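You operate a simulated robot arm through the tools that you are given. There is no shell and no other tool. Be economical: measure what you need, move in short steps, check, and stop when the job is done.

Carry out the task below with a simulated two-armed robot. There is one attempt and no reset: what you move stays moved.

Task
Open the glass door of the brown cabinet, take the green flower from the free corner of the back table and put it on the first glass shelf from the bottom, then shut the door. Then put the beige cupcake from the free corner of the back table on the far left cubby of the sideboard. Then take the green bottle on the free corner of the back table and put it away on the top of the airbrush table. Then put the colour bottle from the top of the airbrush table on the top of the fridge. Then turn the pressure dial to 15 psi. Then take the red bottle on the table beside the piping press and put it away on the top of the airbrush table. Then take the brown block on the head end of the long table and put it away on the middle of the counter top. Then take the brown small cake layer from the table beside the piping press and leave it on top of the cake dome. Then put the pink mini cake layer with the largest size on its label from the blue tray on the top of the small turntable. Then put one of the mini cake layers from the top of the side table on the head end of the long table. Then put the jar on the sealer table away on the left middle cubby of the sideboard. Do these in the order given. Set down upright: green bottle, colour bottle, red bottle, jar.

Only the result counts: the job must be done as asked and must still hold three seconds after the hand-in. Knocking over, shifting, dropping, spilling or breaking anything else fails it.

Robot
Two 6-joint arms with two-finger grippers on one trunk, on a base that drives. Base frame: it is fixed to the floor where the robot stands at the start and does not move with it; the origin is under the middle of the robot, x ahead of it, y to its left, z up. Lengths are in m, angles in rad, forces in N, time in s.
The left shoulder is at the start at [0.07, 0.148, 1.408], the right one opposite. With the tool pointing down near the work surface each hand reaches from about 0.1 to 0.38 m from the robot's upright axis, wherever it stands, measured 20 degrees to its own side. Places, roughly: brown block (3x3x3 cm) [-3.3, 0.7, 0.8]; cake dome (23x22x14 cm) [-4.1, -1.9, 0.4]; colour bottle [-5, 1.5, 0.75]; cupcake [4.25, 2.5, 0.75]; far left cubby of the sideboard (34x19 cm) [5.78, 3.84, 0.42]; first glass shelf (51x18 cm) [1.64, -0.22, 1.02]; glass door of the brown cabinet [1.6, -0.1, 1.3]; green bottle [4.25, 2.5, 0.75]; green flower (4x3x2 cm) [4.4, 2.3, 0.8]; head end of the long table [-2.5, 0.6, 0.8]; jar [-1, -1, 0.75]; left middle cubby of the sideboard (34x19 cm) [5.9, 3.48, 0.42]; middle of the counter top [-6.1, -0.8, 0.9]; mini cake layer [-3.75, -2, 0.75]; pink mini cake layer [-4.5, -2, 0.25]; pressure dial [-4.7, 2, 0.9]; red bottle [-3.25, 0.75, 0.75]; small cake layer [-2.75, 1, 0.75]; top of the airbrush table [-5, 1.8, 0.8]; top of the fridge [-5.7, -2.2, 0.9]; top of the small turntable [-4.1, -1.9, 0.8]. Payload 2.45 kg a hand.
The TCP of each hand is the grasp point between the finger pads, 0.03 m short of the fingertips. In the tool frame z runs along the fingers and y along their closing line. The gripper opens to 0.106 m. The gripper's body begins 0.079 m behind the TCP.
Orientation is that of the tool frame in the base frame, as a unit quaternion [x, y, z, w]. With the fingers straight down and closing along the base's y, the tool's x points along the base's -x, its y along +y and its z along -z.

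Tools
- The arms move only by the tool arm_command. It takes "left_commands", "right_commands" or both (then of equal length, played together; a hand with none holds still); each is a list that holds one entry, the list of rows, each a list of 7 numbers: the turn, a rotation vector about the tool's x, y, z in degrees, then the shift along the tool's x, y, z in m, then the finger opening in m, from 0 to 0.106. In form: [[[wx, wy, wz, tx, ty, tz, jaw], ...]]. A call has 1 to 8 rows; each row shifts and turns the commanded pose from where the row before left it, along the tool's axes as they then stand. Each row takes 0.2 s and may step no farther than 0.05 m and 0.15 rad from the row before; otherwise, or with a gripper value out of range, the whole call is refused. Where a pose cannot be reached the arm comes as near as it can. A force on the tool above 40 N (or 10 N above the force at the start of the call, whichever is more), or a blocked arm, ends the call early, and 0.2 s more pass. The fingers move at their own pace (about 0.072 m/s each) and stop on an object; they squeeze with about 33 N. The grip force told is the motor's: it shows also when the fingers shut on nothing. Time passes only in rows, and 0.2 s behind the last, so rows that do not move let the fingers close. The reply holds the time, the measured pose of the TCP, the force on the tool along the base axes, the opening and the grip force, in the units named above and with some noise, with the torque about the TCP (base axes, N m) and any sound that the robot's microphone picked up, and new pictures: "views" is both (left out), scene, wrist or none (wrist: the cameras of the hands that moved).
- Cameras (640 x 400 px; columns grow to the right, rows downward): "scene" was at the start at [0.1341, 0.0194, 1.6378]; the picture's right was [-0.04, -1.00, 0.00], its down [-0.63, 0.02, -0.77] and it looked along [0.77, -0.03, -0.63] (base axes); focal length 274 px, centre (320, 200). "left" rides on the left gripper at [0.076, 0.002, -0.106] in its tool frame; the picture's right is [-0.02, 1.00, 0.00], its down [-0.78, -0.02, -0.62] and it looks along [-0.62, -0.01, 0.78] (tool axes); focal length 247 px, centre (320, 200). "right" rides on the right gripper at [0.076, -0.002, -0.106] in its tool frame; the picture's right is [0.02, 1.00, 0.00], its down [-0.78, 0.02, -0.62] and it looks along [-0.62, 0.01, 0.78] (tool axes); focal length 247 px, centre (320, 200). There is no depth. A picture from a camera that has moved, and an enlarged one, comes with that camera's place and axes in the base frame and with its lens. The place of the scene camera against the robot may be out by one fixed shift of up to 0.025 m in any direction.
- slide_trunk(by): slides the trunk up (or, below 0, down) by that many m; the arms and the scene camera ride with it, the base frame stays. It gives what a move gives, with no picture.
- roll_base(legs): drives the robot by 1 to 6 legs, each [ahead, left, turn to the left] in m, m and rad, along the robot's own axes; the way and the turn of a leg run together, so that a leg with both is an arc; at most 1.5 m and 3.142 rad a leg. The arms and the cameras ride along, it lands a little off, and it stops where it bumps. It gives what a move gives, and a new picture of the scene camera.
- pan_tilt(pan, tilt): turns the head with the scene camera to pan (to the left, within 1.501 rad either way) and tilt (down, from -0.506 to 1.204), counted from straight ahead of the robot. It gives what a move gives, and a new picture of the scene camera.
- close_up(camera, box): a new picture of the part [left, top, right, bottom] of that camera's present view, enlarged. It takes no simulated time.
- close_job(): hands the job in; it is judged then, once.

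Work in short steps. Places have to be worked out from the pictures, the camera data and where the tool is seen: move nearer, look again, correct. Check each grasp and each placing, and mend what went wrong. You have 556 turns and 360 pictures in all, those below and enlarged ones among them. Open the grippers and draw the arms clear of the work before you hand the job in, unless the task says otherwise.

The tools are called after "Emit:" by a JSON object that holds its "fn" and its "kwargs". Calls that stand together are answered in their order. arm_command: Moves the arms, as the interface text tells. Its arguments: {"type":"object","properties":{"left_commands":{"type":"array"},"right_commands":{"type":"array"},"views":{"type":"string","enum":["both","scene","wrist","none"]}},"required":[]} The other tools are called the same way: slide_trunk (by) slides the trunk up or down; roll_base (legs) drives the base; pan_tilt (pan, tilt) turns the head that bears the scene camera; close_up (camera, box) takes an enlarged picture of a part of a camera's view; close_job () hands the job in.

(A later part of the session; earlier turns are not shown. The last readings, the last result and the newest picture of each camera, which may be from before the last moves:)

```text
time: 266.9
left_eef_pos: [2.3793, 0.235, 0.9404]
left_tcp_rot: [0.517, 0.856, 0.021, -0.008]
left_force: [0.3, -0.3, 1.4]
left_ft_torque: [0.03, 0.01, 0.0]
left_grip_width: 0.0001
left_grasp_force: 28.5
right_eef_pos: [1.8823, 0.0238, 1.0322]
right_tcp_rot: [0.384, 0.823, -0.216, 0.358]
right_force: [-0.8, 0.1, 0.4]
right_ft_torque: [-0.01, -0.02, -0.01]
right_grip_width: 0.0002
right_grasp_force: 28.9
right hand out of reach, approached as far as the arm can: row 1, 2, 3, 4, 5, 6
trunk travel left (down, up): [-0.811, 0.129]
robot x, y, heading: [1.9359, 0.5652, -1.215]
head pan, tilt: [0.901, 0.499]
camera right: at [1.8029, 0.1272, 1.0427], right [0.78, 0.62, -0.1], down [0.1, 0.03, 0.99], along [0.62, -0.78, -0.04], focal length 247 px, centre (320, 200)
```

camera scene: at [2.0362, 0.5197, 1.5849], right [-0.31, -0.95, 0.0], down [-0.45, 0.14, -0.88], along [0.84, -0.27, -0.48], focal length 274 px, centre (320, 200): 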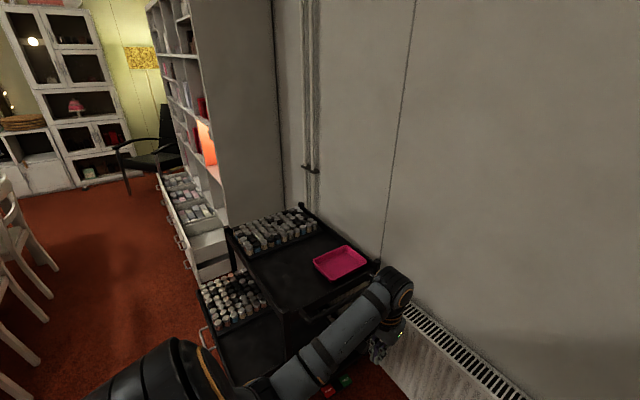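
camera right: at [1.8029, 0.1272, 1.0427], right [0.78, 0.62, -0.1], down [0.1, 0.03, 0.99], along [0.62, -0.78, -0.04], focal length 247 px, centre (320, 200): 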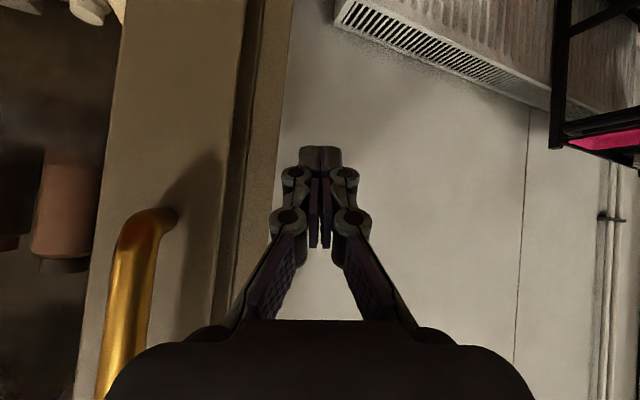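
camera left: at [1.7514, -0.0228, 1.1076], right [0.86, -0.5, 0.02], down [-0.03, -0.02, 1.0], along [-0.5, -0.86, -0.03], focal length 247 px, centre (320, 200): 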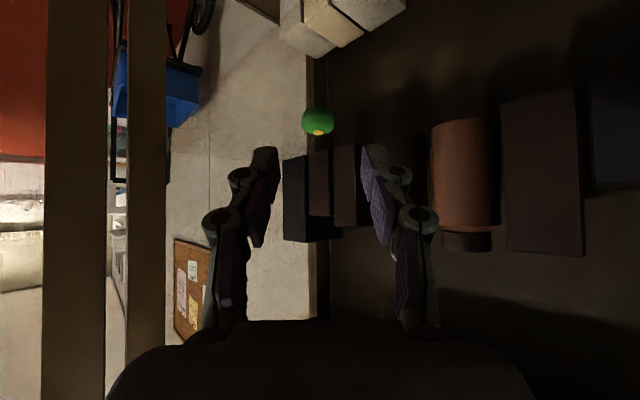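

The wrist view shows the fist would pass left of the door edge; shift right 7 cm and press again.

Emit:
{"fn": "roll_base", "kwargs": {"legs": [[-0.04, -0.07, 0], [0.03, 0, 0]]}}

Emit:
{"fn": "arm_command", "kwargs": {"right_commands": [[[0, 0, 0, 0, 0, 0, 0]]], "views": "wrist"}}

```text
time: 268.6
left_eef_pos: [2.3117, 0.2182, 0.9398]
left_tcp_rot: [0.516, 0.856, 0.021, -0.008]
left_force: [0.1, 0.3, 0.2]
left_ft_torque: [-0.04, -0.01, -0.02]
left_grip_width: 0.0
left_grasp_force: 28.7
right_eef_pos: [1.8152, 0.0161, 1.0269]
right_tcp_rot: [0.382, 0.828, -0.207, 0.355]
right_force: [-0.4, -1.0, 0.2]
right_ft_torque: [0.03, -0.01, 0.01]
right_grip_width: 0.0001
right_grasp_force: 28.5
trunk travel left (down, up): [-0.811, 0.129]
robot x, y, heading: [1.8678, 0.551, -1.221]
head pan, tilt: [0.901, 0.499]
stopped in leg 2: the force on the tool passed its limit at 43 N (the readings are from after the stop); the commanded pose is now the measured one
camera scene: at [1.9709, 0.4959, 1.5842], right [-0.31, -0.95, 0.0], down [-0.46, 0.15, -0.88], along [0.83, -0.27, -0.48], focal length 274 px, centre (320, 200)
```

scene: 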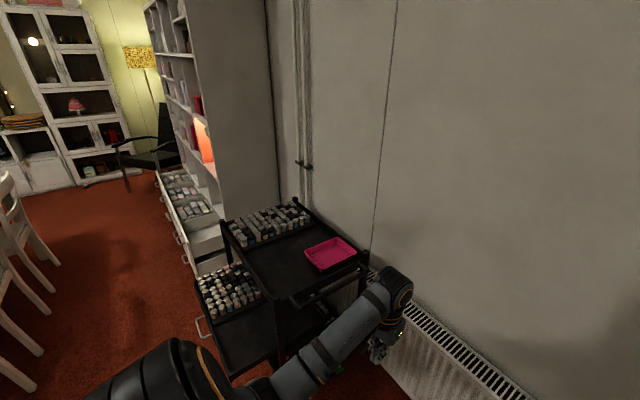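

```text
time: 269.0
left_eef_pos: [2.3123, 0.2194, 0.9407]
left_tcp_rot: [0.516, 0.856, 0.02, -0.008]
left_force: [-0.5, -0.2, 0.2]
left_ft_torque: [0.03, -0.01, 0.0]
left_grip_width: 0.0001
left_grasp_force: 28.7
right_eef_pos: [1.815, 0.0164, 1.0277]
right_tcp_rot: [0.384, 0.827, -0.209, 0.354]
right_force: [0.4, -0.1, -0.7]
right_ft_torque: [0.0, 0.04, 0.02]
right_grip_width: 0.0
right_grasp_force: 29.3
trunk travel left (down, up): [-0.811, 0.129]
robot x, y, heading: [1.8723, 0.5529, -1.221]
head pan, tilt: [0.901, 0.499]
camera right: at [1.734, 0.1192, 1.0413], right [0.77, 0.63, -0.09], down [0.1, 0.01, 0.99], along [0.63, -0.78, -0.06], focal length 247 px, centre (320, 200)
```

right: 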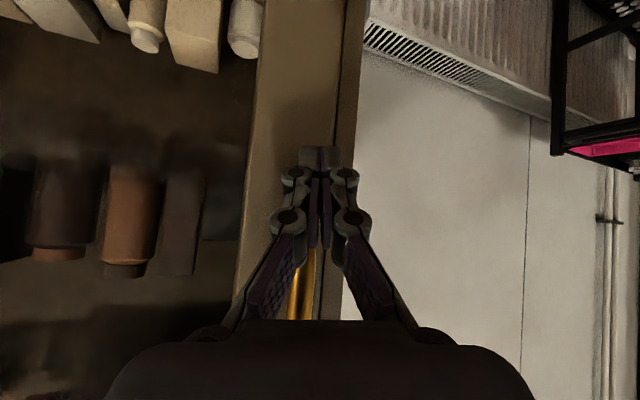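

Emit:
{"fn": "roll_base", "kwargs": {"legs": [[0.025, 0, 0]]}}

Emit:
{"fn": "roll_base", "kwargs": {"legs": [[-0.3, 0, 0]]}}

Emit:
{"fn": "pan_tilt", "kwargs": {"pan": -0.2, "tilt": 0.6}}

```text
time: 269.9
left_eef_pos: [2.3176, 0.1995, 0.9405]
left_tcp_rot: [0.517, 0.856, 0.022, -0.006]
left_force: [-0.3, 0.0, -1.1]
left_ft_torque: [0.01, 0.02, -0.03]
left_grip_width: 0.0001
left_grasp_force: 28.1
right_eef_pos: [1.8203, 0.0087, 1.0179]
right_tcp_rot: [0.387, 0.833, -0.192, 0.345]
right_force: [-1.6, 0.8, -3.1]
right_ft_torque: [-0.06, -0.11, 0.05]
right_grip_width: 0.0
right_grasp_force: 28.7
trunk travel left (down, up): [-0.811, 0.129]
robot x, y, heading: [1.8766, 0.5295, -1.216]
head pan, tilt: [0.901, 0.499]
stopped in leg 1: the force on the tool passed its limit at 59 N (the readings are from after the stop); the commanded pose is now the measured one
camera scene: at [1.9766, 0.4774, 1.5845], right [-0.31, -0.95, 0.0], down [-0.45, 0.15, -0.88], along [0.83, -0.27, -0.48], focal length 274 px, centre (320, 200)
```

scene: 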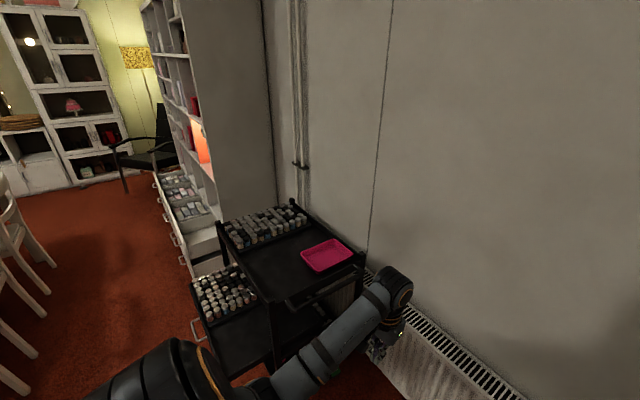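

```text
time: 271.9
left_eef_pos: [2.2143, 0.4757, 0.9404]
left_tcp_rot: [0.518, 0.855, 0.021, -0.008]
left_force: [-0.5, -0.6, -0.3]
left_ft_torque: [0.03, 0.01, -0.02]
left_grip_width: 0.0
left_grasp_force: 28.4
right_eef_pos: [1.7163, 0.2866, 1.0186]
right_tcp_rot: [0.389, 0.832, -0.194, 0.345]
right_force: [-0.1, 0.1, 0.1]
right_ft_torque: [0.01, -0.05, 0.02]
right_grip_width: 0.0
right_grasp_force: 28.4
trunk travel left (down, up): [-0.811, 0.129]
robot x, y, heading: [1.7696, 0.8086, -1.224]
head pan, tilt: [0.901, 0.499]
camera scene: at [1.8753, 0.7543, 1.5841], right [-0.32, -0.95, 0.0], down [-0.45, 0.15, -0.88], along [0.83, -0.28, -0.48], focal length 274 px, centre (320, 200)
```

scene: 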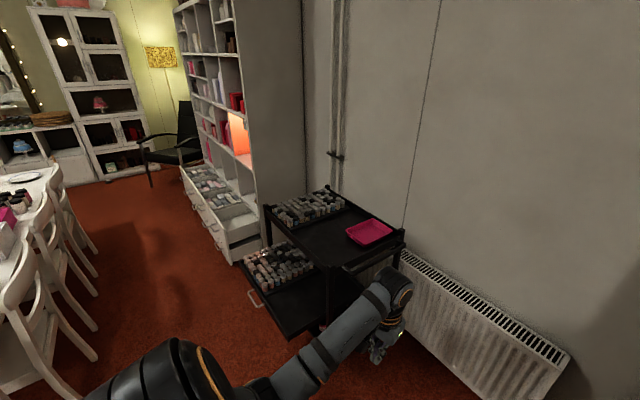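

```text
time: 273.2
left_eef_pos: [2.2142, 0.4773, 0.9408]
left_tcp_rot: [0.519, 0.855, 0.02, -0.006]
left_force: [0.1, 0.6, -0.1]
left_ft_torque: [0.0, -0.04, 0.0]
left_grip_width: 0.0
left_grasp_force: 28.2
right_eef_pos: [1.7152, 0.2887, 1.0176]
right_tcp_rot: [0.389, 0.832, -0.193, 0.345]
right_force: [0.3, -0.4, -0.1]
right_ft_torque: [0.01, -0.01, -0.02]
right_grip_width: 0.0
right_grasp_force: 28.8
trunk travel left (down, up): [-0.811, 0.129]
robot x, y, heading: [1.7719, 0.8124, -1.223]
head pan, tilt: [-0.201, 0.6]
camera scene: at [1.8013, 0.6978, 1.5753], right [-0.99, -0.15, 0.0], down [-0.08, 0.56, -0.83], along [0.12, -0.82, -0.56], focal length 274 px, centre (320, 200)
```

scene: 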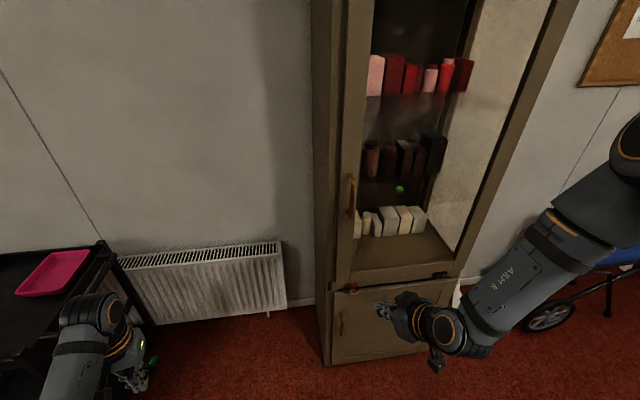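

The door is shut with the flower on the shelf behind glass. Next the cupcake: drive to the back table's far corner again.

Emit:
{"fn": "roll_base", "kwargs": {"legs": [[0, 0, 1.223], [0.83, 0.31, 0], [0.78, 0.21, 0], [0.82, 0.12, 0], [0.75, 0.5, 0], [0, 0, 2.1]]}}

```text
time: 298.1
left_eef_pos: [4.4717, 2.2213, 0.9407]
left_tcp_rot: [0.884, -0.466, 0.008, 0.02]
left_force: [0.0, 1.5, -0.3]
left_ft_torque: [0.01, 0.03, -0.02]
left_grip_width: 0.0001
left_grasp_force: 28.7
right_eef_pos: [4.9439, 2.4683, 1.0189]
right_tcp_rot: [0.853, -0.339, -0.356, -0.174]
right_force: [0.8, -1.0, -0.4]
right_ft_torque: [0.01, 0.0, -0.01]
right_grip_width: 0.0
right_grasp_force: 28.5
trunk travel left (down, up): [-0.811, 0.129]
robot x, y, heading: [4.9516, 1.9428, 2.043]
head pan, tilt: [-0.201, 0.6]
camera scene: at [4.9022, 2.0961, 1.5752], right [0.96, 0.26, 0.0], down [0.15, -0.55, -0.82], along [-0.22, 0.8, -0.57], focal length 274 px, centre (320, 200)
```

scene: 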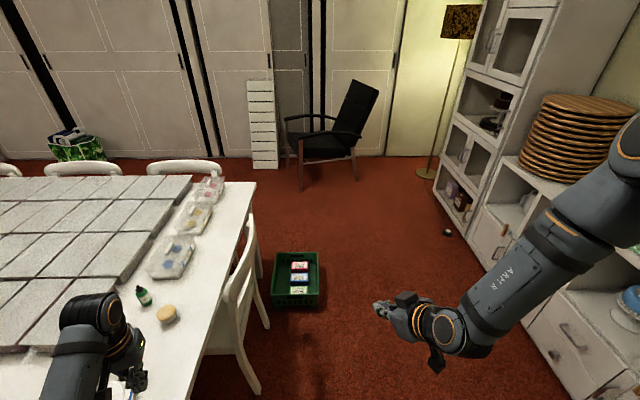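

Cupcake near (4.30,2.44). Lower a bit, shift the base, extend the left arm forward and open.

Emit:
{"fn": "slide_trunk", "kwargs": {"by": -0.06}}

Emit:
{"fn": "roll_base", "kwargs": {"legs": [[0.194, 0.054, 0]]}}

Emit:
{"fn": "arm_command", "kwargs": {"left_commands": [[[1.6, -1.9, 0, -0.04, 0, 0, 0.09], [0, 0, 0, -0.04, 0, 0, 0.09], [0, 0, 0, 0, 0, 0, 0.09]]], "views": "wrist"}}

```text
time: 299.1
left_eef_pos: [4.4699, 2.2225, 0.8798]
left_tcp_rot: [0.884, -0.466, 0.008, 0.02]
left_force: [0.2, -0.4, 0.5]
left_ft_torque: [0.01, 0.01, 0.0]
left_grip_width: 0.0
left_grasp_force: 28.9
right_eef_pos: [4.9431, 2.4682, 0.9591]
right_tcp_rot: [0.854, -0.338, -0.356, -0.173]
right_force: [0.0, -0.1, 0.6]
right_ft_torque: [0.0, 0.03, 0.02]
right_grip_width: 0.0
right_grasp_force: 28.0
trunk travel left (down, up): [-0.751, 0.189]
robot x, y, heading: [4.9503, 1.9434, 2.041]
head pan, tilt: [-0.201, 0.6]
```

```text
time: 300.7
left_eef_pos: [4.3355, 2.3654, 0.8815]
left_tcp_rot: [0.886, -0.463, 0.009, 0.02]
left_force: [-0.3, 0.0, -0.7]
left_ft_torque: [0.01, 0.04, 0.0]
left_grip_width: 0.0001
left_grasp_force: 28.5
right_eef_pos: [4.805, 2.6156, 0.9594]
right_tcp_rot: [0.854, -0.336, -0.357, -0.172]
right_force: [-0.2, 0.3, -1.0]
right_ft_torque: [0.0, 0.01, -0.01]
right_grip_width: 0.0
right_grasp_force: 28.7
trunk travel left (down, up): [-0.751, 0.189]
robot x, y, heading: [4.8126, 2.0943, 2.046]
head pan, tilt: [-0.201, 0.6]
camera scene: at [4.7659, 2.2433, 1.5154], right [0.96, 0.27, 0.0], down [0.15, -0.54, -0.83], along [-0.22, 0.79, -0.56], focal length 274 px, centre (320, 200)
```

scene: 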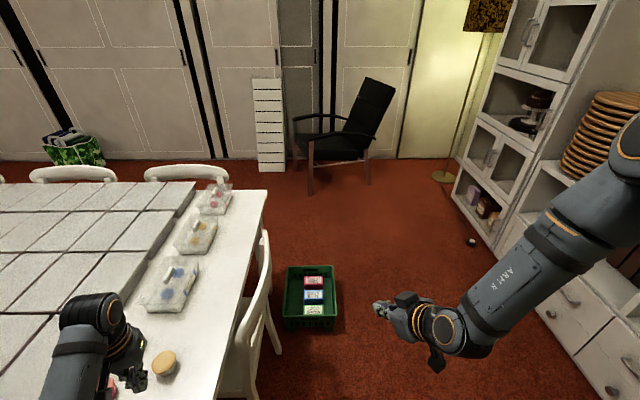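

```text
time: 301.5
left_eef_pos: [4.2861, 2.4297, 0.8787]
left_tcp_rot: [0.886, -0.464, 0.0, 0.0]
left_force: [0.4, -0.5, 0.0]
left_ft_torque: [0.01, 0.0, 0.04]
left_grip_width: 0.0898
left_grasp_force: 0.1
right_eef_pos: [4.804, 2.6166, 0.9583]
right_tcp_rot: [0.854, -0.336, -0.357, -0.172]
right_force: [-0.5, -0.1, 0.3]
right_ft_torque: [0.01, 0.0, -0.04]
right_grip_width: 0.0001
right_grasp_force: 28.4
trunk travel left (down, up): [-0.751, 0.189]
robot x, y, heading: [4.8139, 2.0938, 2.044]
head pan, tilt: [-0.201, 0.6]
camera left: at [4.3279, 2.3654, 0.9849], right [-0.83, -0.55, 0.0], down [-0.43, 0.65, 0.62], along [-0.34, 0.52, -0.78], focal length 247 px, centre (320, 200)
```

left: 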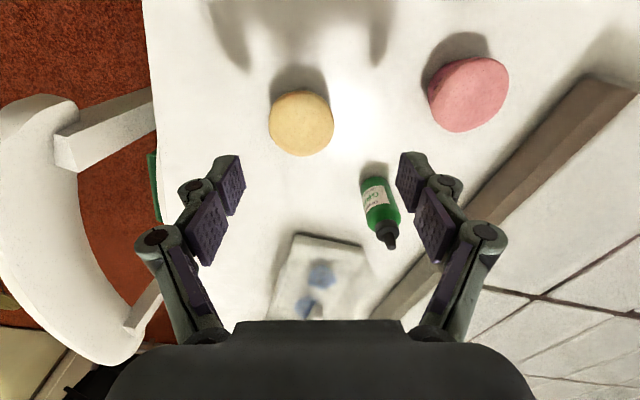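

Cupcake at ≈(4.300,2.438). Center, descend, grip.

Emit:
{"fn": "arm_command", "kwargs": {"left_commands": [[[0, 0, 0, 0.002, -0.016, 0.02, 0.08], [0, 0, 0, 0, 0, 0.03, 0.08], [0, 0, 0, 0, 0, 0.025, 0.08], [0, 0, 0, 0, 0, 0.016, 0.08], [0, 0, 0, 0, 0, 0, 0.08]]], "views": "wrist"}}

```text
time: 302.7
left_eef_pos: [4.3023, 2.4396, 0.7868]
left_tcp_rot: [0.886, -0.464, 0.0, 0.0]
left_force: [-0.4, 0.5, -0.4]
left_ft_torque: [-0.02, 0.01, 0.01]
left_grip_width: 0.0802
left_grasp_force: 0.0
right_eef_pos: [4.8026, 2.6158, 0.9596]
right_tcp_rot: [0.854, -0.336, -0.357, -0.172]
right_force: [-0.2, 0.5, -0.4]
right_ft_torque: [-0.02, 0.02, -0.01]
right_grip_width: 0.0001
right_grasp_force: 28.9
trunk travel left (down, up): [-0.751, 0.189]
robot x, y, heading: [4.8141, 2.0927, 2.05]
head pan, tilt: [-0.201, 0.6]
camera left: at [4.343, 2.3754, 0.8946], right [-0.83, -0.55, 0.0], down [-0.43, 0.65, 0.62], along [-0.34, 0.52, -0.78], focal length 247 px, centre (320, 200)
```

left: 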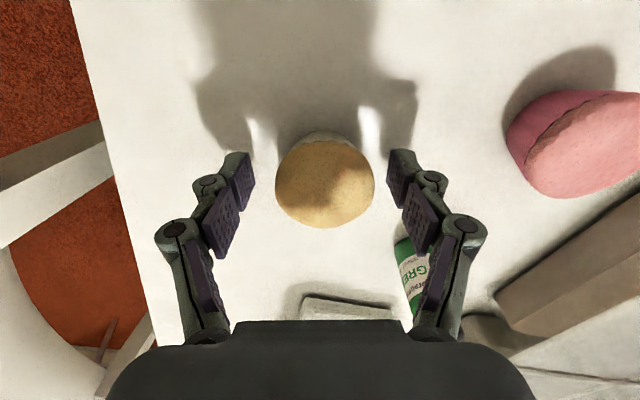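

Emit:
{"fn": "arm_command", "kwargs": {"left_commands": [[[0, 0, 0, 0, 0, 0, 0.0], [0, 0, 0, 0, 0, 0, 0.0], [0, 0, 0, 0, 0, 0, 0.0], [0, 0, 0, 0, 0, -0.04, 0.0], [0, 0, 0, 0, 0, -0.04, 0.0], [0, 0, 0, 0, 0, -0.04, 0.0]]], "views": "wrist"}}

```text
time: 304.1
left_eef_pos: [4.3035, 2.4398, 0.9053]
left_tcp_rot: [0.886, -0.463, 0.001, 0.0]
left_force: [0.4, -0.9, -0.4]
left_ft_torque: [-0.01, -0.05, -0.02]
left_grip_width: 0.0529
left_grasp_force: 32.8
right_eef_pos: [4.8031, 2.6163, 0.9586]
right_tcp_rot: [0.854, -0.336, -0.357, -0.172]
right_force: [-0.1, -0.4, 0.7]
right_ft_torque: [-0.02, -0.01, -0.02]
right_grip_width: 0.0001
right_grasp_force: 28.6
trunk travel left (down, up): [-0.751, 0.189]
robot x, y, heading: [4.8137, 2.0911, 2.05]
head pan, tilt: [-0.201, 0.6]
camera left: at [4.3447, 2.3749, 1.0128], right [-0.83, -0.55, 0.0], down [-0.43, 0.65, 0.62], along [-0.34, 0.52, -0.78], focal length 247 px, centre (320, 200)
```

left: 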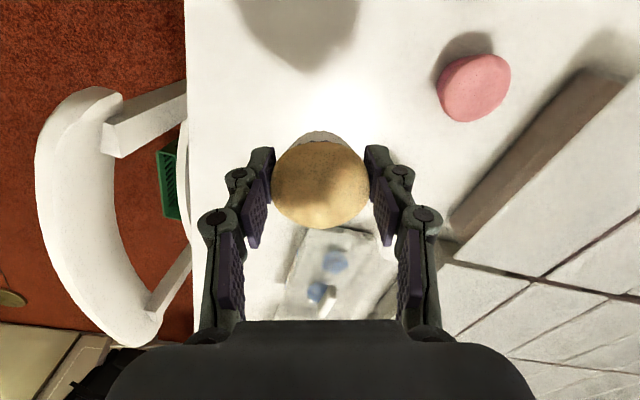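

Cupcake held. Raise, then drive to face the sideboard's left end.

Emit:
{"fn": "slide_trunk", "kwargs": {"by": 0.1}}

Emit:
{"fn": "roll_base", "kwargs": {"legs": [[0.209, -0.487, 0], [0, 0, -1.73], [0.227, 0.842, 0]]}}

Emit:
{"fn": "pan_tilt", "kwargs": {"pan": 0.2, "tilt": 0.7}}

```text
time: 305.4
left_eef_pos: [4.3019, 2.4394, 1.0049]
left_tcp_rot: [0.886, -0.464, 0.0, 0.0]
left_force: [-0.2, -0.2, -1.1]
left_ft_torque: [0.0, 0.02, -0.01]
left_grip_width: 0.0532
left_grasp_force: 33.0
right_eef_pos: [4.8047, 2.6152, 1.0592]
right_tcp_rot: [0.854, -0.337, -0.357, -0.173]
right_force: [0.4, 1.4, 0.2]
right_ft_torque: [-0.03, 0.0, -0.01]
right_grip_width: 0.0001
right_grasp_force: 28.9
trunk travel left (down, up): [-0.851, 0.089]
robot x, y, heading: [4.8118, 2.0928, 2.049]
head pan, tilt: [-0.201, 0.6]
```

```text
time: 316.9
left_eef_pos: [5.5594, 3.8079, 1.0062]
left_tcp_rot: [-0.218, 0.976, 0.0, 0.0]
left_force: [1.2, 0.1, -1.4]
left_ft_torque: [0.0, -0.06, -0.01]
left_grip_width: 0.0529
left_grasp_force: 32.9
right_eef_pos: [5.6505, 3.286, 1.0591]
right_tcp_rot: [-0.295, 0.87, 0.099, 0.384]
right_force: [0.6, -0.2, 0.2]
right_ft_torque: [-0.01, -0.02, 0.01]
right_grip_width: 0.0001
right_grasp_force: 28.7
trunk travel left (down, up): [-0.851, 0.089]
robot x, y, heading: [5.1322, 3.3657, 0.305]
head pan, tilt: [-0.201, 0.6]
camera scene: at [5.2667, 3.4095, 1.6152], right [0.11, -0.99, 0.0], down [-0.56, -0.06, -0.82], along [0.82, 0.09, -0.57], focal length 274 px, centre (320, 200)
```

scene: 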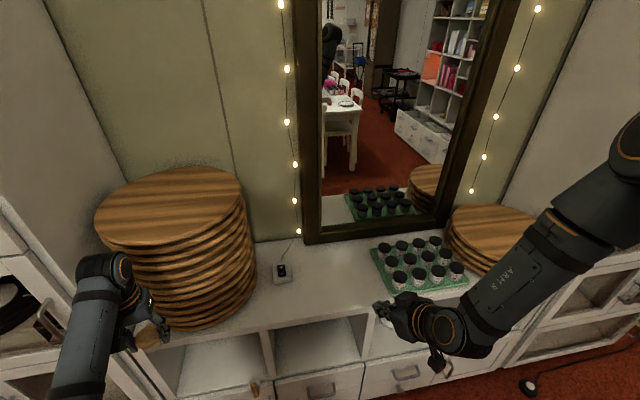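

```text
time: 317.8
left_eef_pos: [5.5599, 3.8089, 1.0063]
left_tcp_rot: [-0.218, 0.976, -0.001, 0.0]
left_force: [0.2, -0.3, -0.1]
left_ft_torque: [0.03, 0.0, -0.01]
left_grip_width: 0.0528
left_grasp_force: 33.5
right_eef_pos: [5.6506, 3.2856, 1.0584]
right_tcp_rot: [-0.295, 0.87, 0.099, 0.383]
right_force: [-0.2, 0.4, 0.2]
right_ft_torque: [0.01, -0.04, -0.02]
right_grip_width: 0.0001
right_grasp_force: 29.0
trunk travel left (down, up): [-0.851, 0.089]
robot x, y, heading: [5.1346, 3.364, 0.305]
head pan, tilt: [0.201, 0.7]
camera scene: at [5.2531, 3.4426, 1.6066], right [0.48, -0.87, 0.0], down [-0.56, -0.31, -0.76], along [0.67, 0.37, -0.64], focal length 274 px, centre (320, 200)
```

scene: 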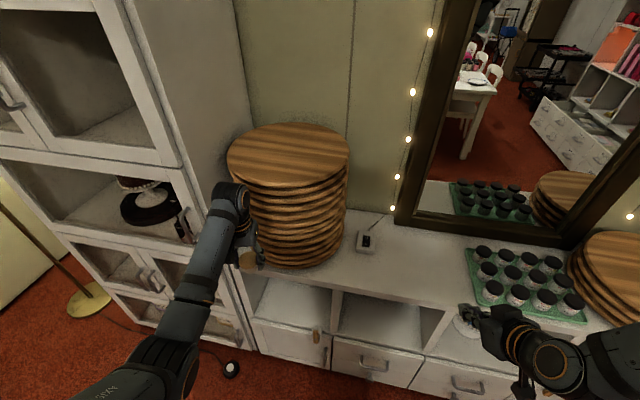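

I'll place the cupcake in the far-left cubby with the left hand pitched ~33°. Reposition with the base turned right so that the right arm stays back, pitch the hand, and lower the trunk 0.5.

Emit:
{"fn": "roll_base", "kwargs": {"legs": [[-0.115, 0.284, 0], [0, 0, -0.385]]}}

Emit:
{"fn": "arm_command", "kwargs": {"left_commands": [[[0, -8.3, 0, 0, 0, 0, 0], [0, -8.3, 0, 0, 0, 0, 0], [0, -8.3, 0, 0, 0, 0, 0], [0, -8.3, 0, 0, 0, 0, 0]]], "views": "none"}}

Emit:
{"fn": "slide_trunk", "kwargs": {"by": -0.5}}

Emit:
{"fn": "arm_command", "kwargs": {"left_commands": [[[0, 0, 0, 0, 0, 0, 0]]], "views": "both"}}

```text
time: 321.0
left_eef_pos: [5.5018, 3.85, 1.0057]
left_tcp_rot: [-0.024, 1.0, 0.0, -0.001]
left_force: [-0.6, -0.6, -0.3]
left_ft_torque: [-0.04, 0.0, -0.03]
left_grip_width: 0.053
left_grasp_force: 32.9
right_eef_pos: [5.3867, 3.3312, 1.0597]
right_tcp_rot: [-0.121, 0.91, 0.023, 0.396]
right_force: [0.3, -0.5, 0.0]
right_ft_torque: [0.01, 0.0, 0.01]
right_grip_width: 0.0
right_grasp_force: 28.3
trunk travel left (down, up): [-0.851, 0.089]
robot x, y, heading: [4.9357, 3.6017, -0.081]
head pan, tilt: [0.201, 0.7]
camera scene: at [5.0706, 3.6295, 1.6065], right [0.12, -0.99, 0.0], down [-0.64, -0.08, -0.76], along [0.76, 0.09, -0.64], focal length 274 px, centre (320, 200)
```

scene: 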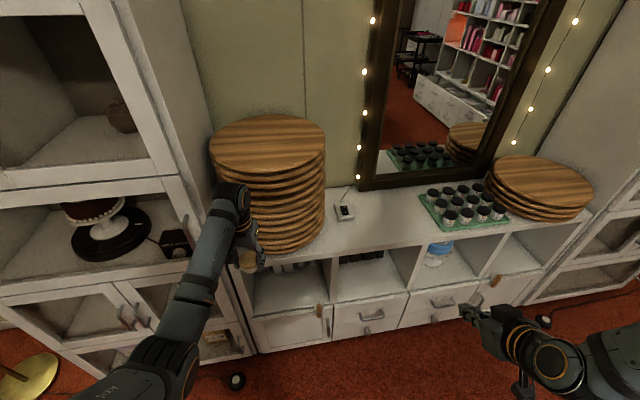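

```text
time: 322.0
left_eef_pos: [5.5022, 3.8504, 1.0053]
left_tcp_rot: [-0.023, 0.958, 0.006, 0.287]
left_force: [-0.1, -0.2, 0.3]
left_ft_torque: [0.02, 0.0, 0.01]
left_grip_width: 0.053
left_grasp_force: 33.4
right_eef_pos: [5.3857, 3.3311, 1.0591]
right_tcp_rot: [-0.121, 0.91, 0.022, 0.395]
right_force: [0.4, 0.0, 0.6]
right_ft_torque: [-0.01, 0.01, -0.04]
right_grip_width: 0.0
right_grasp_force: 28.5
trunk travel left (down, up): [-0.851, 0.089]
robot x, y, heading: [4.9399, 3.5996, -0.089]
head pan, tilt: [0.201, 0.7]
```

```text
refused: -0.5 is not a number from -0.4 to 0.4
```

```text
time: 322.4
left_eef_pos: [5.5012, 3.8493, 1.0049]
left_tcp_rot: [-0.023, 0.958, 0.007, 0.285]
left_force: [-0.4, 0.0, 0.6]
left_ft_torque: [-0.01, 0.01, 0.0]
left_grip_width: 0.053
left_grasp_force: 33.6
right_eef_pos: [5.387, 3.3316, 1.0585]
right_tcp_rot: [-0.12, 0.91, 0.022, 0.395]
right_force: [-0.2, 0.6, 0.0]
right_ft_torque: [0.0, -0.02, 0.01]
right_grip_width: 0.0
right_grasp_force: 29.2
trunk travel left (down, up): [-0.851, 0.089]
robot x, y, heading: [4.94, 3.6008, -0.084]
head pan, tilt: [0.201, 0.7]
camera scene: at [5.0706, 3.6287, 1.6065], right [0.12, -0.99, 0.0], down [-0.64, -0.08, -0.76], along [0.76, 0.09, -0.64], focal length 274 px, centre (320, 200)
camera left: at [5.3802, 3.8455, 1.0531], right [-0.03, 1.0, 0.01], down [0.32, 0.0, 0.95], along [0.95, 0.03, -0.32], focal length 247 px, centre (320, 200)
```

scene: 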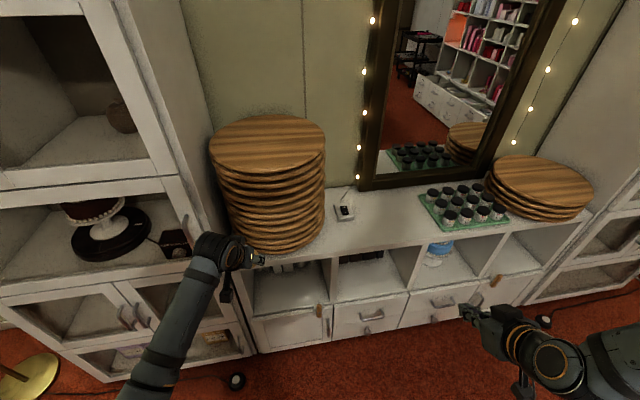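
left: 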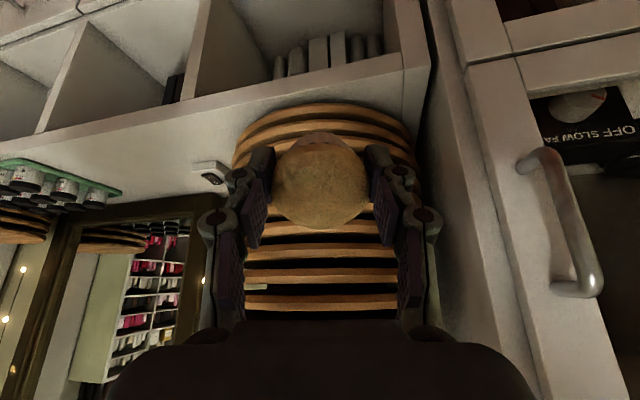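

Lower in two steps.

Emit:
{"fn": "slide_trunk", "kwargs": {"by": -0.4}}

Emit:
{"fn": "slide_trunk", "kwargs": {"by": -0.09}}

Emit:
{"fn": "arm_command", "kwargs": {"left_commands": [[[0, 0, 0, 0, 0, 0, 0]]], "views": "wrist"}}

```text
time: 326.3
left_eef_pos: [5.5029, 3.8511, 0.6045]
left_tcp_rot: [-0.024, 0.958, 0.007, 0.285]
left_force: [0.5, 0.1, -0.1]
left_ft_torque: [0.01, -0.02, 0.04]
left_grip_width: 0.053
left_grasp_force: 32.7
right_eef_pos: [5.3863, 3.3311, 0.6586]
right_tcp_rot: [-0.122, 0.91, 0.024, 0.395]
right_force: [0.3, 0.5, 0.0]
right_ft_torque: [-0.02, 0.01, -0.03]
right_grip_width: 0.0001
right_grasp_force: 28.7
trunk travel left (down, up): [-0.451, 0.489]
robot x, y, heading: [4.9365, 3.6027, -0.089]
head pan, tilt: [0.201, 0.7]
```

```text
time: 327.5
left_eef_pos: [5.502, 3.8516, 0.5156]
left_tcp_rot: [-0.023, 0.958, 0.007, 0.285]
left_force: [-0.1, 0.6, -0.4]
left_ft_torque: [-0.03, 0.04, 0.03]
left_grip_width: 0.0533
left_grasp_force: 32.8
right_eef_pos: [5.3872, 3.3302, 0.5698]
right_tcp_rot: [-0.121, 0.911, 0.023, 0.394]
right_force: [-0.3, 0.2, 0.3]
right_ft_torque: [-0.02, 0.0, -0.03]
right_grip_width: 0.0
right_grasp_force: 28.5
trunk travel left (down, up): [-0.361, 0.579]
robot x, y, heading: [4.9375, 3.5988, -0.083]
head pan, tilt: [0.201, 0.7]
```

```text
time: 327.9
left_eef_pos: [5.5022, 3.8504, 0.5156]
left_tcp_rot: [-0.023, 0.958, 0.007, 0.285]
left_force: [0.1, -0.5, -0.8]
left_ft_torque: [-0.01, 0.02, -0.03]
left_grip_width: 0.053
left_grasp_force: 32.9
right_eef_pos: [5.3873, 3.3314, 0.5686]
right_tcp_rot: [-0.121, 0.91, 0.023, 0.395]
right_force: [-0.4, 0.1, 0.4]
right_ft_torque: [0.02, -0.01, -0.01]
right_grip_width: 0.0001
right_grasp_force: 28.6
trunk travel left (down, up): [-0.361, 0.579]
robot x, y, heading: [4.9367, 3.5961, -0.084]
head pan, tilt: [0.201, 0.7]
camera left: at [5.3798, 3.8457, 0.5633], right [-0.03, 1.0, 0.01], down [0.32, 0.0, 0.95], along [0.95, 0.03, -0.32], focal length 247 px, centre (320, 200)
```

left: 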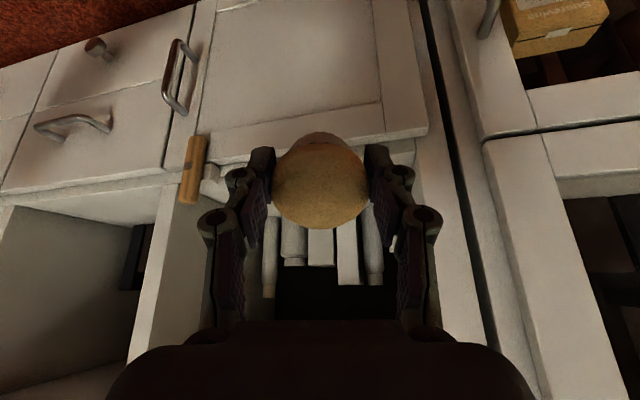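

The cubby floor is at z≈0.41, its contents well back (n≈0.23 m deep). Drive straight in 0.26.

Emit:
{"fn": "roll_base", "kwargs": {"legs": [[0.26, 0.0, 0]]}}

Emit:
{"fn": "arm_command", "kwargs": {"left_commands": [[[0, 0, 0, 0.0109, 0, 0.0168, 0], [0, 0, 0, 0.0055, 0, 0.0084, 0], [0, 0, 0, 0.0027, 0, 0.0042, 0], [0, 0, 0, 0, 0, 0, 0]]], "views": "wrist"}}

```text
time: 329.8
left_eef_pos: [5.765, 3.8303, 0.5149]
left_tcp_rot: [-0.025, 0.958, 0.007, 0.285]
left_force: [-0.4, 0.1, -1.6]
left_ft_torque: [-0.04, 0.05, -0.02]
left_grip_width: 0.0529
left_grasp_force: 32.7
right_eef_pos: [5.6504, 3.311, 0.5683]
right_tcp_rot: [-0.122, 0.91, 0.023, 0.395]
right_force: [-0.7, 1.4, -0.7]
right_ft_torque: [-0.01, 0.0, -0.04]
right_grip_width: 0.0001
right_grasp_force: 29.0
trunk travel left (down, up): [-0.361, 0.579]
robot x, y, heading: [5.2031, 3.5771, -0.081]
head pan, tilt: [0.201, 0.7]
camera scene: at [5.334, 3.6075, 1.1165], right [0.12, -0.99, 0.0], down [-0.64, -0.08, -0.76], along [0.76, 0.09, -0.64], focal length 274 px, centre (320, 200)
```

scene: 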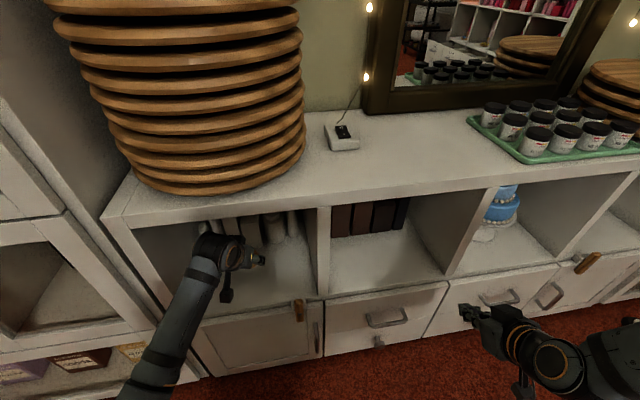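

```text
time: 330.8
left_eef_pos: [5.7654, 3.8296, 0.4797]
left_tcp_rot: [-0.025, 0.958, 0.007, 0.285]
left_force: [-0.4, 1.1, -0.3]
left_ft_torque: [-0.01, -0.01, 0.0]
left_grip_width: 0.0531
left_grasp_force: 33.0
right_eef_pos: [5.651, 3.3106, 0.5684]
right_tcp_rot: [-0.122, 0.91, 0.023, 0.396]
right_force: [-0.1, -0.1, 0.2]
right_ft_torque: [0.04, 0.01, 0.0]
right_grip_width: 0.0
right_grasp_force: 28.6
trunk travel left (down, up): [-0.361, 0.579]
robot x, y, heading: [5.2026, 3.5787, -0.079]
head pan, tilt: [0.201, 0.7]
camera left: at [5.6423, 3.8249, 0.5281], right [-0.03, 1.0, 0.01], down [0.32, 0.0, 0.95], along [0.95, 0.04, -0.32], focal length 247 px, centre (320, 200)
```

left: 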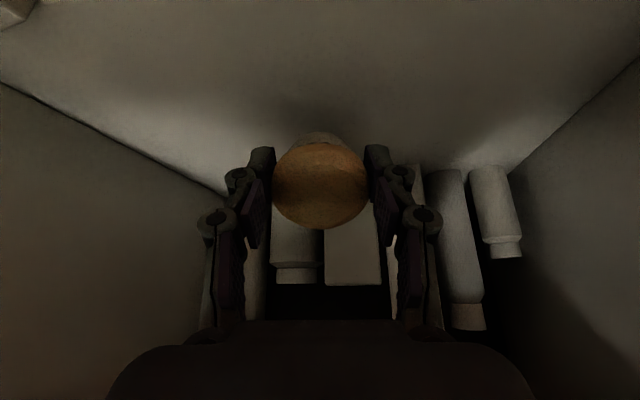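

Inside the cubby. Continue lowering in small steps until contact.

Emit:
{"fn": "arm_command", "kwargs": {"left_commands": [[[0, 0, 0, 0.0055, 0, 0.0084, 0], [0, 0, 0, 0.0027, 0, 0.0042, 0], [0, 0, 0, 0.0022, 0, 0.0034, 0], [0, 0, 0, 0.0022, 0, 0.0034, 0], [0, 0, 0, 0.0022, 0, 0.0034, 0]]], "views": "none"}}

```text
time: 332.0
left_eef_pos: [5.7653, 3.8303, 0.4552]
left_tcp_rot: [-0.024, 0.958, 0.007, 0.286]
left_force: [-1.7, 0.3, 6.2]
left_ft_torque: [0.04, -0.01, 0.02]
left_grip_width: 0.0529
left_grasp_force: 33.8
right_eef_pos: [5.65, 3.3105, 0.5692]
right_tcp_rot: [-0.123, 0.91, 0.024, 0.396]
right_force: [0.3, 0.5, 0.0]
right_ft_torque: [0.02, -0.01, 0.01]
right_grip_width: 0.0
right_grasp_force: 28.5
trunk travel left (down, up): [-0.361, 0.579]
robot x, y, heading: [5.2018, 3.5792, -0.081]
head pan, tilt: [0.201, 0.7]
```

Contact. Open slowly and withdraw along the finger axis.

Emit:
{"fn": "arm_command", "kwargs": {"left_commands": [[[0, 0, 0, 0, 0, 0, 0.058], [0, 0, 0, 0, 0, 0, 0.075], [0, 0, 0, 0, 0, 0, 0.08], [0, 0, 0, 0, 0, -0.02, 0.08], [0, 0, 0, 0, 0, -0.03, 0.08], [0, 0, 0, 0, 0, -0.03, 0.08]]], "views": "wrist"}}

```text
time: 333.4
left_eef_pos: [5.7213, 3.8292, 0.5203]
left_tcp_rot: [-0.025, 0.958, 0.007, 0.286]
left_force: [1.0, 0.1, -0.6]
left_ft_torque: [0.01, 0.03, 0.0]
left_grip_width: 0.0802
left_grasp_force: 0.0
right_eef_pos: [5.6502, 3.3095, 0.5688]
right_tcp_rot: [-0.122, 0.91, 0.024, 0.395]
right_force: [0.6, 0.3, -0.8]
right_ft_torque: [-0.02, 0.0, -0.01]
right_grip_width: 0.0001
right_grasp_force: 28.2
trunk travel left (down, up): [-0.361, 0.579]
robot x, y, heading: [5.2008, 3.5735, -0.08]
head pan, tilt: [0.201, 0.7]
camera left: at [5.598, 3.8239, 0.5677], right [-0.03, 1.0, 0.01], down [0.32, 0.0, 0.95], along [0.95, 0.04, -0.32], focal length 247 px, centre (320, 200)
```

left: 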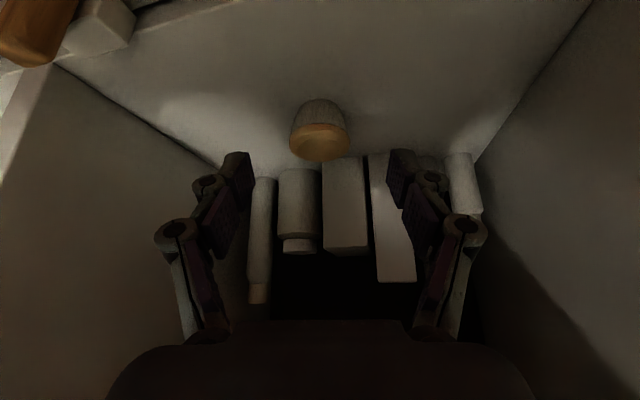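

The cupcake stands upright in the cubby. I back out, raise, straighten the hand, and go to the table end for the green bottle.

Emit:
{"fn": "roll_base", "kwargs": {"legs": [[-0.3, 0, 0]]}}

Emit:
{"fn": "slide_trunk", "kwargs": {"by": 0.4}}

Emit:
{"fn": "arm_command", "kwargs": {"left_commands": [[[0, 8.3, 0, 0, 0, 0, 0.08], [0, 8.3, 0, 0, 0, 0, 0.08], [0, 8.3, 0, 0, 0, 0, 0.08], [0, 8.3, 0, 0, 0, 0, 0.08]]], "views": "none"}}

Emit:
{"fn": "roll_base", "kwargs": {"legs": [[0.106, -0.694, 0], [0, 0, 2.565], [-0.19, 0.509, 0]]}}

Emit:
{"fn": "arm_command", "kwargs": {"left_commands": [[[0, 0, 0, 0, 0, 0, 0.08]]], "views": "wrist"}}

```text
time: 335.5
left_eef_pos: [5.4154, 3.8532, 0.5202]
left_tcp_rot: [-0.023, 0.958, 0.006, 0.286]
left_force: [-0.4, 0.1, 1.0]
left_ft_torque: [-0.02, 0.0, 0.02]
left_grip_width: 0.0799
left_grasp_force: 0.1
right_eef_pos: [5.3447, 3.3342, 0.5687]
right_tcp_rot: [-0.121, 0.91, 0.023, 0.395]
right_force: [1.0, 0.3, 0.5]
right_ft_torque: [0.0, 0.01, 0.02]
right_grip_width: 0.0
right_grasp_force: 28.8
trunk travel left (down, up): [-0.361, 0.579]
robot x, y, heading: [4.894, 3.6079, -0.087]
head pan, tilt: [0.201, 0.7]
camera scene: at [5.0271, 3.6325, 1.1167], right [0.12, -0.99, 0.0], down [-0.64, -0.07, -0.77], along [0.76, 0.09, -0.64], focal length 274 px, centre (320, 200)
```

scene: 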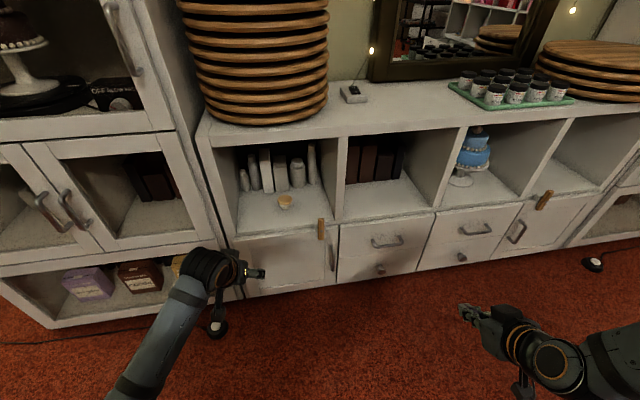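

```text
time: 339.3
left_eef_pos: [5.4154, 3.8516, 0.9194]
left_tcp_rot: [-0.022, 0.958, 0.007, 0.286]
left_force: [0.1, 1.1, -0.6]
left_ft_torque: [-0.02, 0.01, -0.03]
left_grip_width: 0.0805
left_grasp_force: 0.1
right_eef_pos: [5.3455, 3.335, 0.9696]
right_tcp_rot: [-0.121, 0.91, 0.022, 0.396]
right_force: [0.4, -0.2, 0.0]
right_ft_torque: [0.02, -0.01, 0.02]
right_grip_width: 0.0
right_grasp_force: 29.1
trunk travel left (down, up): [-0.761, 0.179]
robot x, y, heading: [4.8948, 3.6036, -0.086]
head pan, tilt: [0.201, 0.7]
```

```text
time: 340.3
left_eef_pos: [5.4161, 3.8531, 0.9184]
left_tcp_rot: [-0.023, 1.0, 0.0, -0.003]
left_force: [0.2, 0.6, -0.3]
left_ft_torque: [-0.02, 0.03, 0.02]
left_grip_width: 0.08
left_grasp_force: 0.0
right_eef_pos: [5.3449, 3.3344, 0.9668]
right_tcp_rot: [-0.121, 0.911, 0.022, 0.395]
right_force: [0.1, -0.4, 0.2]
right_ft_torque: [0.01, -0.03, 0.0]
right_grip_width: 0.0
right_grasp_force: 27.9
trunk travel left (down, up): [-0.761, 0.179]
robot x, y, heading: [4.8963, 3.6051, -0.084]
head pan, tilt: [0.201, 0.7]
```

```text
time: 353.0
left_eef_pos: [4.2308, 2.4261, 0.9205]
left_tcp_rot: [0.971, -0.238, 0.0, 0.0]
left_force: [-0.1, 0.5, 0.9]
left_ft_torque: [0.0, 0.01, -0.02]
left_grip_width: 0.0801
left_grasp_force: 0.1
right_eef_pos: [4.554, 2.838, 0.9679]
right_tcp_rot: [0.91, -0.123, -0.387, -0.082]
right_force: [0.3, 0.2, -0.5]
right_ft_torque: [-0.01, 0.0, 0.0]
right_grip_width: 0.0
right_grasp_force: 28.8
trunk travel left (down, up): [-0.761, 0.179]
robot x, y, heading: [4.8076, 2.3801, 2.531]
head pan, tilt: [0.201, 0.7]
camera scene: at [4.6854, 2.4631, 1.5166], right [0.4, 0.92, 0.0], down [0.59, -0.26, -0.76], along [-0.7, 0.31, -0.64], focal length 274 px, centre (320, 200)
```

scene: 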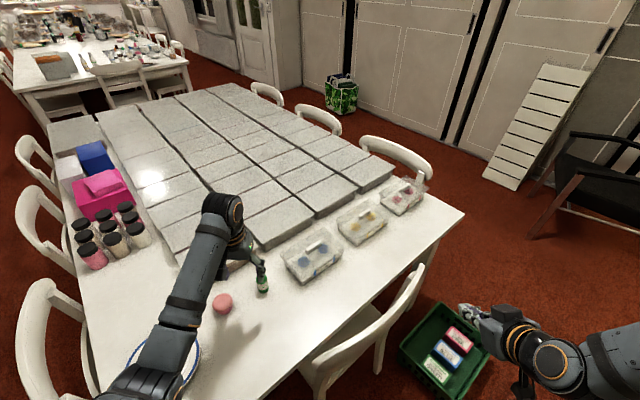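

```text
time: 353.4
left_eef_pos: [4.2307, 2.4259, 0.92]
left_tcp_rot: [0.971, -0.239, 0.0, 0.0]
left_force: [0.6, -0.7, 0.2]
left_ft_torque: [0.0, 0.01, 0.02]
left_grip_width: 0.0798
left_grasp_force: 0.1
right_eef_pos: [4.5545, 2.8365, 0.9694]
right_tcp_rot: [0.91, -0.122, -0.387, -0.081]
right_force: [0.4, 0.5, 0.8]
right_ft_torque: [-0.01, 0.01, 0.02]
right_grip_width: 0.0001
right_grasp_force: 28.5
trunk travel left (down, up): [-0.761, 0.179]
robot x, y, heading: [4.8059, 2.3763, 2.528]
head pan, tilt: [0.201, 0.7]
camera left: at [4.2969, 2.3882, 1.0266], right [-0.48, -0.88, 0.0], down [-0.69, 0.38, 0.62], along [-0.54, 0.3, -0.78], focal length 247 px, centre (320, 200)
```

left: 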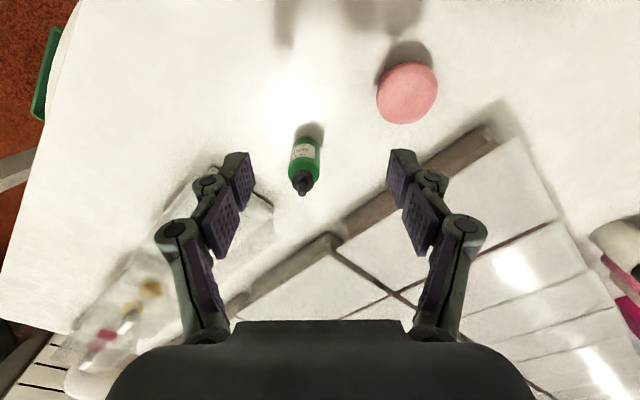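

Bottle base ≈(4.198,2.462), top ≈0.86. Align, descend to 0.80 and grip.

Emit:
{"fn": "arm_command", "kwargs": {"left_commands": [[[0, 0, 0, -0.046, -0.016, 0, 0.065], [0, 0, 0, 0, 0, 0.02, 0.065], [0, 0, 0, 0, 0, 0, 0.065]]], "views": "wrist"}}

```text
time: 354.2
left_eef_pos: [4.1969, 2.4601, 0.9016]
left_tcp_rot: [0.971, -0.239, 0.0, -0.001]
left_force: [-0.2, 0.3, 0.5]
left_ft_torque: [0.0, 0.03, -0.01]
left_grip_width: 0.065
left_grasp_force: 0.2
right_eef_pos: [4.5549, 2.8365, 0.9696]
right_tcp_rot: [0.91, -0.122, -0.388, -0.082]
right_force: [-0.6, -0.5, 0.1]
right_ft_torque: [0.0, -0.02, -0.01]
right_grip_width: 0.0002
right_grasp_force: 28.6
trunk travel left (down, up): [-0.761, 0.179]
robot x, y, heading: [4.807, 2.3768, 2.529]
head pan, tilt: [0.201, 0.7]
camera left: at [4.2639, 2.4228, 1.0087], right [-0.48, -0.88, 0.0], down [-0.69, 0.38, 0.62], along [-0.54, 0.3, -0.78], focal length 247 px, centre (320, 200)
```

left: 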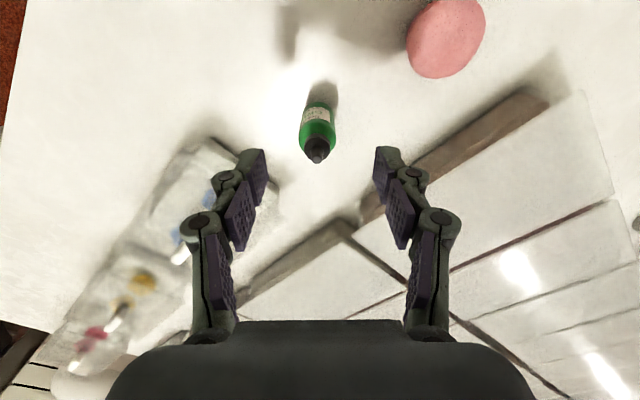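

Emit:
{"fn": "arm_command", "kwargs": {"left_commands": [[[0, 0, 0, -0.004, 0, 0.03, 0.065], [0, 0, 0, 0, 0, 0.035, 0.065], [0, 0, 0, 0, 0, 0.035, 0.065], [0, 0, 0, 0, 0, 0, 0.0], [0, 0, 0, 0, 0, 0, 0.0], [0, 0, 0, 0, 0, 0, 0.0]]], "views": "wrist"}}

```text
time: 355.6
left_eef_pos: [4.1938, 2.4624, 0.7999]
left_tcp_rot: [0.971, -0.239, 0.001, 0.0]
left_force: [0.1, 0.1, -0.1]
left_ft_torque: [0.0, 0.04, -0.01]
left_grip_width: 0.032
left_grasp_force: 32.4
right_eef_pos: [4.5538, 2.8356, 0.9682]
right_tcp_rot: [0.91, -0.122, -0.387, -0.082]
right_force: [-0.2, -0.5, -0.5]
right_ft_torque: [0.04, 0.03, 0.0]
right_grip_width: 0.0005
right_grasp_force: 28.3
trunk travel left (down, up): [-0.761, 0.179]
robot x, y, heading: [4.804, 2.3774, 2.524]
head pan, tilt: [0.201, 0.7]
camera left: at [4.2596, 2.4242, 0.9072], right [-0.48, -0.88, 0.0], down [-0.69, 0.38, 0.62], along [-0.54, 0.3, -0.78], focal length 247 px, centre (320, 200)
```

left: 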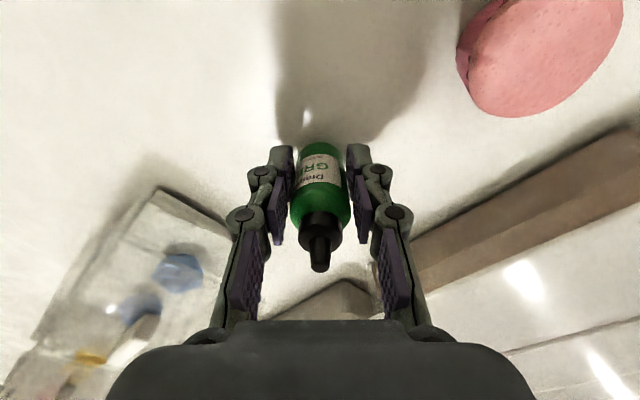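

Bottle gripped (32 mm). Lift, raise the trunk and head back through the room toward the airbrush table.

Emit:
{"fn": "arm_command", "kwargs": {"left_commands": [[[0, 0, 0, 0, 0, -0.04, 0.0], [0, 0, 0, 0, 0, -0.04, 0.0], [0, 0, 0, 0, 0, -0.03, 0.0]]], "views": "none"}}

Emit:
{"fn": "slide_trunk", "kwargs": {"by": 0.15}}

Emit:
{"fn": "roll_base", "kwargs": {"legs": [[-0.272, 0.085, 0], [0, 0, 0.974], [0.1625, 0.206, 0], [0.824, 0.205, 0], [0.8, -0.203, 0], [0.804, -0.076, 0]]}}

```text
time: 356.4
left_eef_pos: [4.1929, 2.4611, 0.9104]
left_tcp_rot: [0.971, -0.238, 0.001, 0.0]
left_force: [1.4, -0.9, -0.3]
left_ft_torque: [0.02, 0.0, -0.03]
left_grip_width: 0.0319
left_grasp_force: 33.0
right_eef_pos: [4.5532, 2.8379, 0.9699]
right_tcp_rot: [0.91, -0.122, -0.388, -0.082]
right_force: [0.5, -0.2, -0.4]
right_ft_torque: [0.03, -0.02, 0.04]
right_grip_width: 0.0001
right_grasp_force: 29.0
trunk travel left (down, up): [-0.761, 0.179]
robot x, y, heading: [4.8072, 2.376, 2.525]
head pan, tilt: [0.201, 0.7]
```

```text
time: 358.2
left_eef_pos: [4.1914, 2.4609, 1.0592]
left_tcp_rot: [0.971, -0.238, 0.001, 0.001]
left_force: [0.0, -0.5, -0.3]
left_ft_torque: [0.02, -0.01, 0.0]
left_grip_width: 0.0315
left_grasp_force: 33.2
right_eef_pos: [4.5546, 2.8374, 1.1187]
right_tcp_rot: [0.91, -0.122, -0.388, -0.082]
right_force: [0.6, -0.1, 0.0]
right_ft_torque: [0.01, 0.02, 0.0]
right_grip_width: 0.0001
right_grasp_force: 28.7
trunk travel left (down, up): [-0.911, 0.029]
robot x, y, heading: [4.8055, 2.377, 2.528]
head pan, tilt: [0.201, 0.7]
```

```text
time: 376.1
left_eef_pos: [2.2484, 0.6085, 1.0597]
left_tcp_rot: [0.968, 0.249, 0.001, 0.0]
left_force: [0.2, -0.2, -0.4]
left_ft_torque: [0.02, 0.0, 0.02]
left_grip_width: 0.0318
left_grasp_force: 33.1
right_eef_pos: [2.1334, 1.1165, 1.1194]
right_tcp_rot: [0.859, 0.324, -0.38, 0.112]
right_force: [0.4, -0.4, -0.1]
right_ft_torque: [-0.02, -0.01, 0.0]
right_grip_width: 0.0
right_grasp_force: 28.3
trunk travel left (down, up): [-0.911, 0.029]
robot x, y, heading: [2.6511, 1.0725, -2.774]
head pan, tilt: [0.201, 0.7]
camera scene: at [2.5365, 1.0311, 1.6667], right [-0.54, 0.84, 0.0], down [0.54, 0.35, -0.77], along [-0.64, -0.41, -0.64], focal length 274 px, centre (320, 200)
```

scene: 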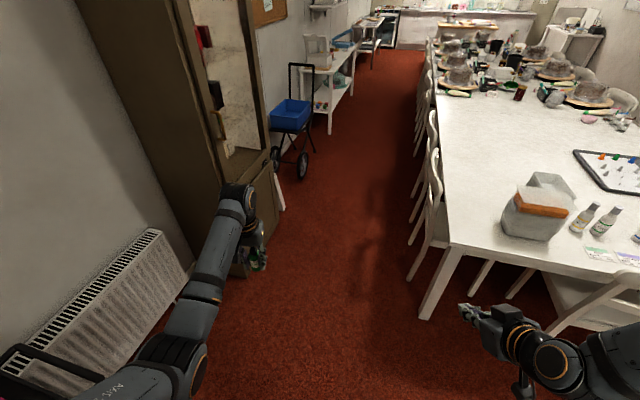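

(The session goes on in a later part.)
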